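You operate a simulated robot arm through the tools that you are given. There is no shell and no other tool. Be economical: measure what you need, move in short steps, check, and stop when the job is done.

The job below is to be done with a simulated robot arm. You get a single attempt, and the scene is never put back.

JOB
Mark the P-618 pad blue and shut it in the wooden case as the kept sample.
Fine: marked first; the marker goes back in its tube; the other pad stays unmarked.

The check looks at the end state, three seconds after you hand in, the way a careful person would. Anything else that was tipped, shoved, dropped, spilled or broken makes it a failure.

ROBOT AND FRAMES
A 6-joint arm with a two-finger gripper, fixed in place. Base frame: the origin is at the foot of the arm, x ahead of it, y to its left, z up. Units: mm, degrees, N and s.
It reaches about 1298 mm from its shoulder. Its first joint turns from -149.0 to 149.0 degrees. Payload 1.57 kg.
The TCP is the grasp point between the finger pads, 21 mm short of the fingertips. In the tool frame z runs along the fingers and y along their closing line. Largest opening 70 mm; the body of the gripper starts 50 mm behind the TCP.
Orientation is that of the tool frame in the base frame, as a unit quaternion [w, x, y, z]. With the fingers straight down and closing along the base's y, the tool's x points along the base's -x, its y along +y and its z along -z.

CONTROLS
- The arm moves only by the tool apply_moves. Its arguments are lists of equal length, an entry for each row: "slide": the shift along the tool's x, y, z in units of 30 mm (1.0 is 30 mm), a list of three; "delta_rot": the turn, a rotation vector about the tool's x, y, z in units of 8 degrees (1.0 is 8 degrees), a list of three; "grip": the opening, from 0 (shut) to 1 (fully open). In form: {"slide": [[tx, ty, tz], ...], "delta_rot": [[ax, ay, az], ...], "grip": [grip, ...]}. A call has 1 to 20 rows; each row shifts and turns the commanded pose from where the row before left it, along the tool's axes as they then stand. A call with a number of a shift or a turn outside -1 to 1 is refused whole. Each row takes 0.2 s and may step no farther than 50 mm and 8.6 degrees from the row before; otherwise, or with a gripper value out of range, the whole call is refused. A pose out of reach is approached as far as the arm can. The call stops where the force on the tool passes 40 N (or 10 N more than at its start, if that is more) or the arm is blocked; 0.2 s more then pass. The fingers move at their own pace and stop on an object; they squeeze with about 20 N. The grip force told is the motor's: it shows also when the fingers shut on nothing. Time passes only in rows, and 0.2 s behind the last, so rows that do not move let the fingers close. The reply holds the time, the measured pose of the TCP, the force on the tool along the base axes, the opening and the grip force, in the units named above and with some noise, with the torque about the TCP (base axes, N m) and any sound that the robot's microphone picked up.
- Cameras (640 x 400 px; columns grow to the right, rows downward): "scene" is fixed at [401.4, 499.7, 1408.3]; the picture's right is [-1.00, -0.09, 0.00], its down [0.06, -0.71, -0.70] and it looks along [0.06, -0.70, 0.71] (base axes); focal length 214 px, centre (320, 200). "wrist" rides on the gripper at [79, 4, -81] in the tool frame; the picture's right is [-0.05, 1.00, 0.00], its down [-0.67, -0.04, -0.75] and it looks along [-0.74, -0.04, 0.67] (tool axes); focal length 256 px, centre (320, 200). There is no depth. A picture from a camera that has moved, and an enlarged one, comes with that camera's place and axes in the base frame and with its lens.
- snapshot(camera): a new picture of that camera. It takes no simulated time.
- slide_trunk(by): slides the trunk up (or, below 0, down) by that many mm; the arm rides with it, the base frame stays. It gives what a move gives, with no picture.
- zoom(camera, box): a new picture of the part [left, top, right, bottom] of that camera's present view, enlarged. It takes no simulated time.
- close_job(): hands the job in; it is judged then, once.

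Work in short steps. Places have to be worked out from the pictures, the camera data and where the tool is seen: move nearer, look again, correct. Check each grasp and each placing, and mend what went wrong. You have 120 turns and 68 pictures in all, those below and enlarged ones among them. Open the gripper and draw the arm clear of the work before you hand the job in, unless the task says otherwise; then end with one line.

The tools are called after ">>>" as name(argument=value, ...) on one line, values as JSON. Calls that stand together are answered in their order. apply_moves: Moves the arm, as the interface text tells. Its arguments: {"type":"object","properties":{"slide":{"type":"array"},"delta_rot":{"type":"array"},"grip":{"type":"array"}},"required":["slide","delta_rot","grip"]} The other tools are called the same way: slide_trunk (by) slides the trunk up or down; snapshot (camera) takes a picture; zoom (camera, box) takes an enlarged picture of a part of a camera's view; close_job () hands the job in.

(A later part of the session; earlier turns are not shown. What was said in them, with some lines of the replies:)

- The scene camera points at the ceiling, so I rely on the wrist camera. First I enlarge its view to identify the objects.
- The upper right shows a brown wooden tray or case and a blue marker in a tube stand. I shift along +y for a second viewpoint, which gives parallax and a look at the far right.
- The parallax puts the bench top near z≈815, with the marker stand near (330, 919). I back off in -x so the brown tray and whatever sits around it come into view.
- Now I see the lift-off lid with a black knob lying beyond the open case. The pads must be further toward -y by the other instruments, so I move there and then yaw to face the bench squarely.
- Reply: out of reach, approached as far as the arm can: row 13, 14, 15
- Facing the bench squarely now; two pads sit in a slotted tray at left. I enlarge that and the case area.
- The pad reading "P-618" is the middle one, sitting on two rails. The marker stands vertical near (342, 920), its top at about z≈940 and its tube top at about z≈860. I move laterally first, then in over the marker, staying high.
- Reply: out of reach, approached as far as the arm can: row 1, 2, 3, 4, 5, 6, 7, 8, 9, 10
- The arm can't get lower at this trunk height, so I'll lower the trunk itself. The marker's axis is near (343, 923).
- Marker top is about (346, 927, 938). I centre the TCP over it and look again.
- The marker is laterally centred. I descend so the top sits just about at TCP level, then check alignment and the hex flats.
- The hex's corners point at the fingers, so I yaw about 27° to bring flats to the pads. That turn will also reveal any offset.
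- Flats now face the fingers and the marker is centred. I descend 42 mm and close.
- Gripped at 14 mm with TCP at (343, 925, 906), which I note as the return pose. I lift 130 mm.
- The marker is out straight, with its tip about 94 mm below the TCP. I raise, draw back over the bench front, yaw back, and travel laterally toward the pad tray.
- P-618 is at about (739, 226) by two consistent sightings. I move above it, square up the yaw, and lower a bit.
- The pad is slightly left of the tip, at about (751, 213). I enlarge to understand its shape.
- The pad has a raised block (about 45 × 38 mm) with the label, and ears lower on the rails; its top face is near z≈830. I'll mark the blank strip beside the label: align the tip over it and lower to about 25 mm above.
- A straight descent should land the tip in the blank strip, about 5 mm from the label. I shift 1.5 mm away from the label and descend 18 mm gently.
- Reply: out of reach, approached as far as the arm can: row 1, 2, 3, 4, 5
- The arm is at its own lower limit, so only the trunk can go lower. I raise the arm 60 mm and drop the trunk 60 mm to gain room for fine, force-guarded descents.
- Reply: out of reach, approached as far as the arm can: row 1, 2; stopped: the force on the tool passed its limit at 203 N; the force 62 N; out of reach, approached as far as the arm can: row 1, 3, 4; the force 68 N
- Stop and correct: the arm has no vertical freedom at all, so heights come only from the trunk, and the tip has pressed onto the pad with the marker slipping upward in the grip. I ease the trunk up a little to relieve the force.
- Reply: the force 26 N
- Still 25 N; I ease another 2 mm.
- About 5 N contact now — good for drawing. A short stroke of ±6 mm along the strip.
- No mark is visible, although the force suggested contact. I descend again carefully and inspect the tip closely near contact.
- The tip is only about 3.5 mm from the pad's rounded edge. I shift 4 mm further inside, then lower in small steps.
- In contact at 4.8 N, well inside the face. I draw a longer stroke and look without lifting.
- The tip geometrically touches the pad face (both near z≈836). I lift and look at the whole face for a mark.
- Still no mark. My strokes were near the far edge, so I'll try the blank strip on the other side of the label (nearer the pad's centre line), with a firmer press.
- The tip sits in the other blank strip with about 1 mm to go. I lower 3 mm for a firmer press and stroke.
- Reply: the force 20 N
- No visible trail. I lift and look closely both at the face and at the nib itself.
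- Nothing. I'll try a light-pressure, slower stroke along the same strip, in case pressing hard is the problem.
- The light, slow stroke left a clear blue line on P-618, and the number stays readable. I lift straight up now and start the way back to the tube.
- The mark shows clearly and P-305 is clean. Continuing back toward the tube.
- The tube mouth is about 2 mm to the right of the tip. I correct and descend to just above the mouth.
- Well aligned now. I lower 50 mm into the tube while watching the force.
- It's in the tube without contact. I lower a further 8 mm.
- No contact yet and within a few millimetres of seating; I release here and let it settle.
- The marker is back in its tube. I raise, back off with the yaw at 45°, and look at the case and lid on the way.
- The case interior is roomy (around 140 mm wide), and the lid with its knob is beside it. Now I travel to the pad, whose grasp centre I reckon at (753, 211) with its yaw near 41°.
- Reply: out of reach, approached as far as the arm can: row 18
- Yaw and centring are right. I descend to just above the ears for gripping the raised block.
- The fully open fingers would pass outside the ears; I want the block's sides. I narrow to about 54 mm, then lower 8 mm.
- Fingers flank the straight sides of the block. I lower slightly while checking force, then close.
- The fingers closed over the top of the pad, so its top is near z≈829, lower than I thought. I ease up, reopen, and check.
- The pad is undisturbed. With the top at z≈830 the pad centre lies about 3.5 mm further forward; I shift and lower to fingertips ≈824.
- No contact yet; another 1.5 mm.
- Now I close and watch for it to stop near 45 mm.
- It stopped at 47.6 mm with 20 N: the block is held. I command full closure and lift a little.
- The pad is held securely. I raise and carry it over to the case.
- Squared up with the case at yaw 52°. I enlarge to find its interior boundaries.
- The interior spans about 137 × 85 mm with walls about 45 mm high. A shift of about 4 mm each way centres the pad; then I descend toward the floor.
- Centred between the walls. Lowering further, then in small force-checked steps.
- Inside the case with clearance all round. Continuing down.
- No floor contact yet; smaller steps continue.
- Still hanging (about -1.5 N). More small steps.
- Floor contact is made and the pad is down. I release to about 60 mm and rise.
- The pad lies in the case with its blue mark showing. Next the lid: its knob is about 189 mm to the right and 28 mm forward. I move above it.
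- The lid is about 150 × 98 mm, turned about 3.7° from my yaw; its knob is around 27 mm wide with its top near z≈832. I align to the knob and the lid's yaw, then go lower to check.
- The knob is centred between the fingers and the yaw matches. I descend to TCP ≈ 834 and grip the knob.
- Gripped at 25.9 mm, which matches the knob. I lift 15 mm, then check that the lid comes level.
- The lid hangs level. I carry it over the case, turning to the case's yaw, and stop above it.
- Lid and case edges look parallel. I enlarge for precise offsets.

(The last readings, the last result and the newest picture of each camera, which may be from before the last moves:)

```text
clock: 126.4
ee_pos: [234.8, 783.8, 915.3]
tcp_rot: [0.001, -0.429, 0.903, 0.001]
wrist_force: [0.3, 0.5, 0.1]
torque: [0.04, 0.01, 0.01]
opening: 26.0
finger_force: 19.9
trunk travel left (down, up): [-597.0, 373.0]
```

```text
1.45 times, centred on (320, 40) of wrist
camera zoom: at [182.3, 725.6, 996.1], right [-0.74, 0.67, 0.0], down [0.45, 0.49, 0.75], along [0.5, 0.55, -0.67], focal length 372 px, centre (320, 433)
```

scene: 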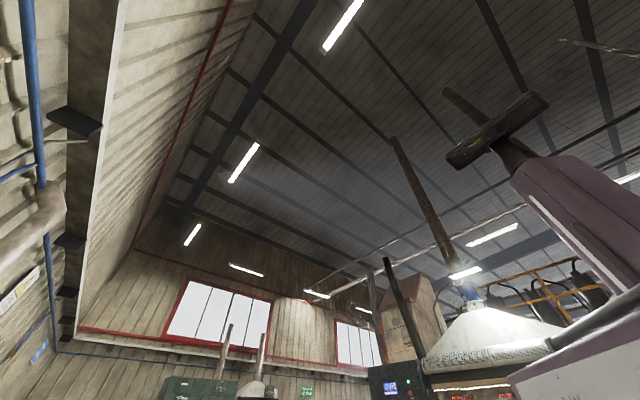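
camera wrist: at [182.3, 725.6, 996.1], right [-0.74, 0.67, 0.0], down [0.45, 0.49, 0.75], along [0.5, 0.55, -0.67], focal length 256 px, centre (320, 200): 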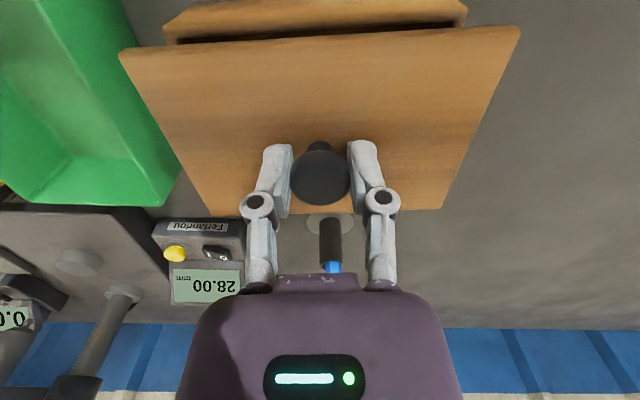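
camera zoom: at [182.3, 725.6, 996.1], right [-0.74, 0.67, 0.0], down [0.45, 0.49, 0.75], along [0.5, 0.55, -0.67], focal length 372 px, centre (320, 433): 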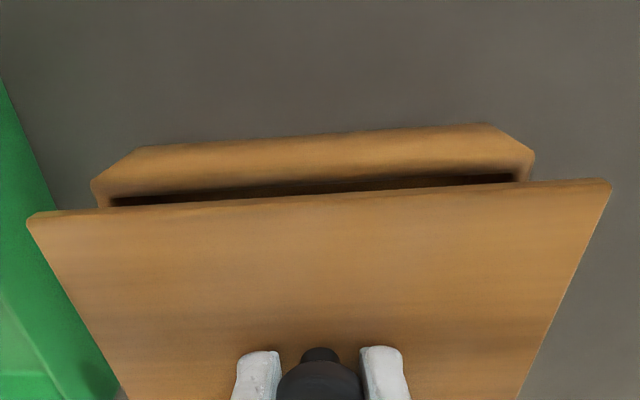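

By these measures the lid needs to shift about 3 mm forward and 2 mm left. I apply that and lower most of the remaining gap, then remeasure.

>>> apply_moves(slide=[[-0.105, -0.063, 0], [0, 0, 0]], delta_rot=[[0, 0, 0], [0, 0, 0]], grip=[0.1, 0.1])

>>> slide_trunk(by=-20)

>>> zoom(camera="wrist", box=[100, 0, 540, 80])

```text
clock: 127.0
ee_pos: [237.7, 786.1, 915.1]
tcp_rot: [0.001, -0.429, 0.903, 0.0]
wrist_force: [-0.6, 0.8, -1.6]
torque: [0.01, -0.03, 0.01]
opening: 25.9
finger_force: 19.5
trunk travel left (down, up): [-597.0, 373.0]
```

```text
clock: 127.7
ee_pos: [238.7, 786.6, 896.0]
tcp_rot: [0.0, -0.429, 0.903, 0.0]
wrist_force: [-0.9, -0.2, 0.5]
torque: [0.0, -0.02, 0.0]
opening: 26.2
finger_force: 19.7
trunk travel left (down, up): [-577.0, 393.0]
```

```text
1.45 times, centred on (320, 40) of wrist
camera zoom: at [185.5, 727.2, 976.1], right [-0.74, 0.67, 0.0], down [0.45, 0.49, 0.75], along [0.5, 0.55, -0.67], focal length 372 px, centre (320, 433)
```

zoom: 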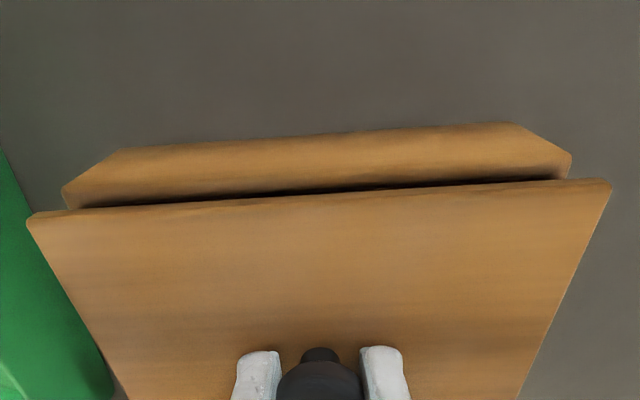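

Aligned to within about 1 mm. I lower onto the case in small force-checked steps.

>>> apply_moves(slide=[[0, -0.02, 0], [0, 0, 0]], delta_rot=[[0, 0, 0], [0, 0, 0]], grip=[0.1, 0.1])

>>> slide_trunk(by=-6)

>>> slide_trunk(by=-3)

>>> slide_trunk(by=-2)

```text
clock: 128.3
ee_pos: [239.4, 786.7, 896.8]
tcp_rot: [0.001, -0.429, 0.903, 0.001]
wrist_force: [0.8, 1.0, -0.2]
torque: [0.0, 0.0, -0.03]
opening: 25.8
finger_force: 20.0
trunk travel left (down, up): [-577.0, 393.0]
```

```text
clock: 128.8
ee_pos: [239.3, 785.6, 888.3]
tcp_rot: [0.0, -0.428, 0.904, 0.0]
wrist_force: [-0.5, 0.2, -0.4]
torque: [-0.01, 0.02, -0.03]
opening: 26.2
finger_force: 20.3
trunk travel left (down, up): [-571.0, 399.0]
```

```text
clock: 129.3
ee_pos: [238.0, 785.6, 885.5]
tcp_rot: [0.001, -0.428, 0.904, 0.0]
wrist_force: [-0.7, 0.0, -0.7]
torque: [0.0, 0.01, 0.0]
opening: 25.9
finger_force: 19.9
trunk travel left (down, up): [-568.0, 402.0]
```

```text
clock: 129.9
ee_pos: [238.8, 785.3, 884.3]
tcp_rot: [0.0, -0.429, 0.903, 0.001]
wrist_force: [-0.6, -1.4, -1.0]
torque: [-0.02, -0.02, -0.03]
opening: 26.1
finger_force: 19.8
trunk travel left (down, up): [-566.0, 404.0]
```

No contact yet; continuing.

>>> slide_trunk(by=-2)

>>> slide_trunk(by=-1.5)

>>> zoom(camera="wrist", box=[100, 0, 540, 80])

```text
clock: 130.4
ee_pos: [238.1, 785.6, 882.6]
tcp_rot: [0.001, -0.429, 0.903, 0.0]
wrist_force: [-0.2, -0.4, -0.6]
torque: [-0.04, 0.0, 0.01]
opening: 25.9
finger_force: 19.8
trunk travel left (down, up): [-564.0, 406.0]
```

```text
clock: 130.9
ee_pos: [239.7, 784.8, 881.7]
tcp_rot: [0.0, -0.428, 0.904, 0.001]
wrist_force: [0.4, 2.3, 8.7]
torque: [0.0, -0.03, 0.02]
opening: 25.9
finger_force: 19.5
trunk travel left (down, up): [-562.0, 408.0]
```

```text
1.45 times, centred on (320, 40) of wrist
camera zoom: at [185.8, 726.8, 962.0], right [-0.74, 0.67, 0.0], down [0.45, 0.49, 0.75], along [0.5, 0.55, -0.67], focal length 372 px, centre (320, 433)
```

zoom: 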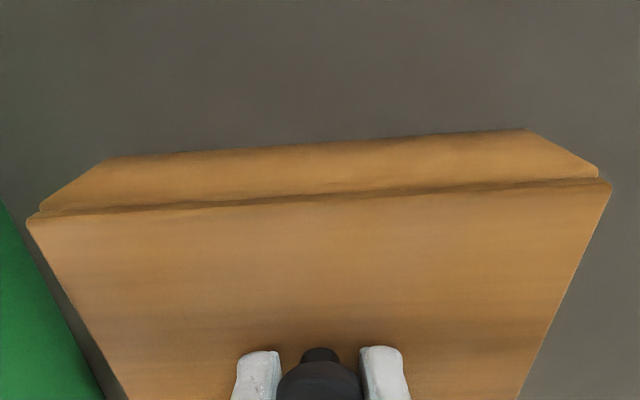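

Contact at about 9 N, and the lid lies flush and even on the rim. I release and rise.

>>> apply_moves(slide=[[0, 0, 0], [0, 0, 0], [0, 0, 0], [0, 0, 0]], delta_rot=[[0, 0, 0], [0, 0, 0], [0, 0, 0], [0, 0, 0]], grip=[0.5, 0.8, 0.9, 0.9])

>>> slide_trunk(by=170)

>>> snapshot(camera="wrist")

```text
clock: 131.9
ee_pos: [239.7, 785.6, 880.8]
tcp_rot: [0.001, -0.429, 0.903, 0.001]
wrist_force: [-0.2, 0.0, -0.2]
torque: [0.01, -0.02, -0.01]
opening: 62.8
finger_force: 0.1
trunk travel left (down, up): [-562.0, 408.0]
```

```text
clock: 133.8
ee_pos: [238.9, 786.5, 1050.3]
tcp_rot: [0.0, -0.428, 0.904, 0.0]
wrist_force: [0.1, 0.0, -0.6]
torque: [0.02, -0.02, 0.0]
opening: 63.3
finger_force: 0.0
trunk travel left (down, up): [-732.0, 238.0]
```

```text
10 pictures are left
camera wrist: at [185.8, 727.0, 1131.5], right [-0.74, 0.67, 0.0], down [0.45, 0.49, 0.75], along [0.5, 0.55, -0.67], focal length 256 px, centre (320, 200)
```

wrist: 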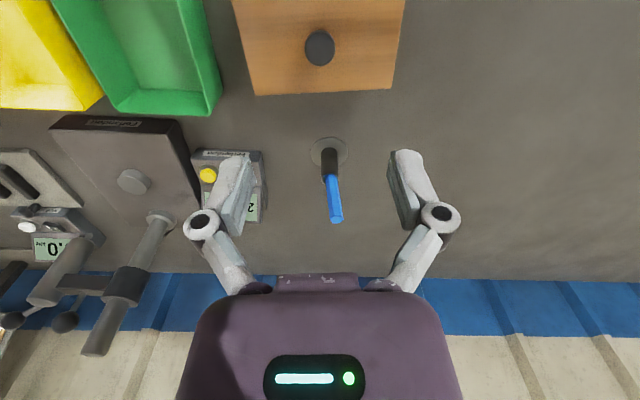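

The lid covers the case. I draw the arm back clear of the bench and take a last overall look.

>>> slide_trunk(by=150)

>>> apply_moves(slide=[[1, 0, 0], [1, 0, 0], [1, 0, 0], [1, 0, 0], [1, 0, 0]], delta_rot=[[0, 0, 0], [0, 0, 0], [0, 0, 0], [0, 0, 0], [0, 0, 0]], grip=[1, 1, 1, 1, 1])

>>> snapshot(camera="wrist")

>>> zoom(camera="wrist", box=[230, 40, 430, 180])

```text
clock: 135.6
ee_pos: [238.7, 785.1, 1201.6]
tcp_rot: [0.001, -0.429, 0.903, 0.0]
wrist_force: [0.8, 1.1, -0.1]
torque: [0.01, 0.03, 0.0]
opening: 62.8
finger_force: 0.1
trunk travel left (down, up): [-882.0, 88.0]
```

```text
clock: 136.8
ee_pos: [142.6, 670.3, 1201.5]
tcp_rot: [0.001, -0.429, 0.903, 0.0]
wrist_force: [-0.3, 0.2, 0.2]
torque: [0.02, -0.03, 0.04]
opening: 69.9
finger_force: 0.1
trunk travel left (down, up): [-882.0, 88.0]
```

```text
9 pictures are left
camera wrist: at [90.0, 611.6, 1281.9], right [-0.74, 0.67, 0.0], down [0.45, 0.49, 0.75], along [0.5, 0.55, -0.67], focal length 256 px, centre (320, 200)
```

wrist: 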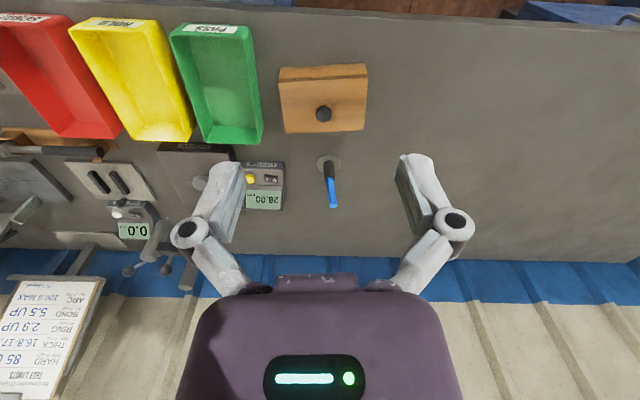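

```text
2.86 times, centred on (330, 110) of wrist
camera zoom: at [90.0, 611.6, 1281.9], right [-0.74, 0.67, 0.0], down [0.45, 0.49, 0.75], along [0.5, 0.55, -0.67], focal length 731 px, centre (291, 457)
```

zoom: 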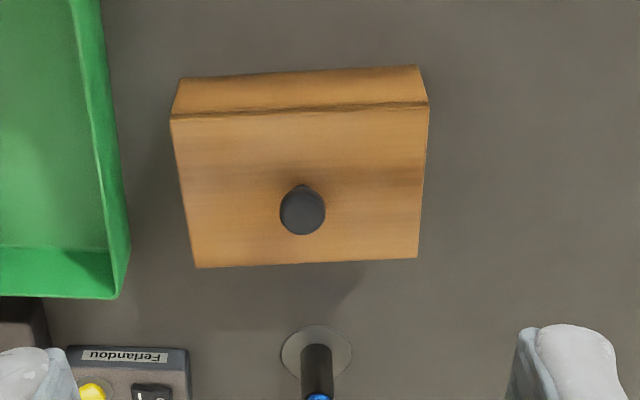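

The case is shut flush, the marker stands in its tube, the other things are undisturbed, and the arm is clear with the gripper open. I hand in.

>>> close_job()

```text
The job is handed in.
```

I marked the P-618 pad with a blue line and shut it in the wooden case under its lid. The marker is back in its tube and the P-305 pad is unmarked. While I was finding the pad's height, the marker was once pressed onto it at about 203 N, and I saw no damage to either.
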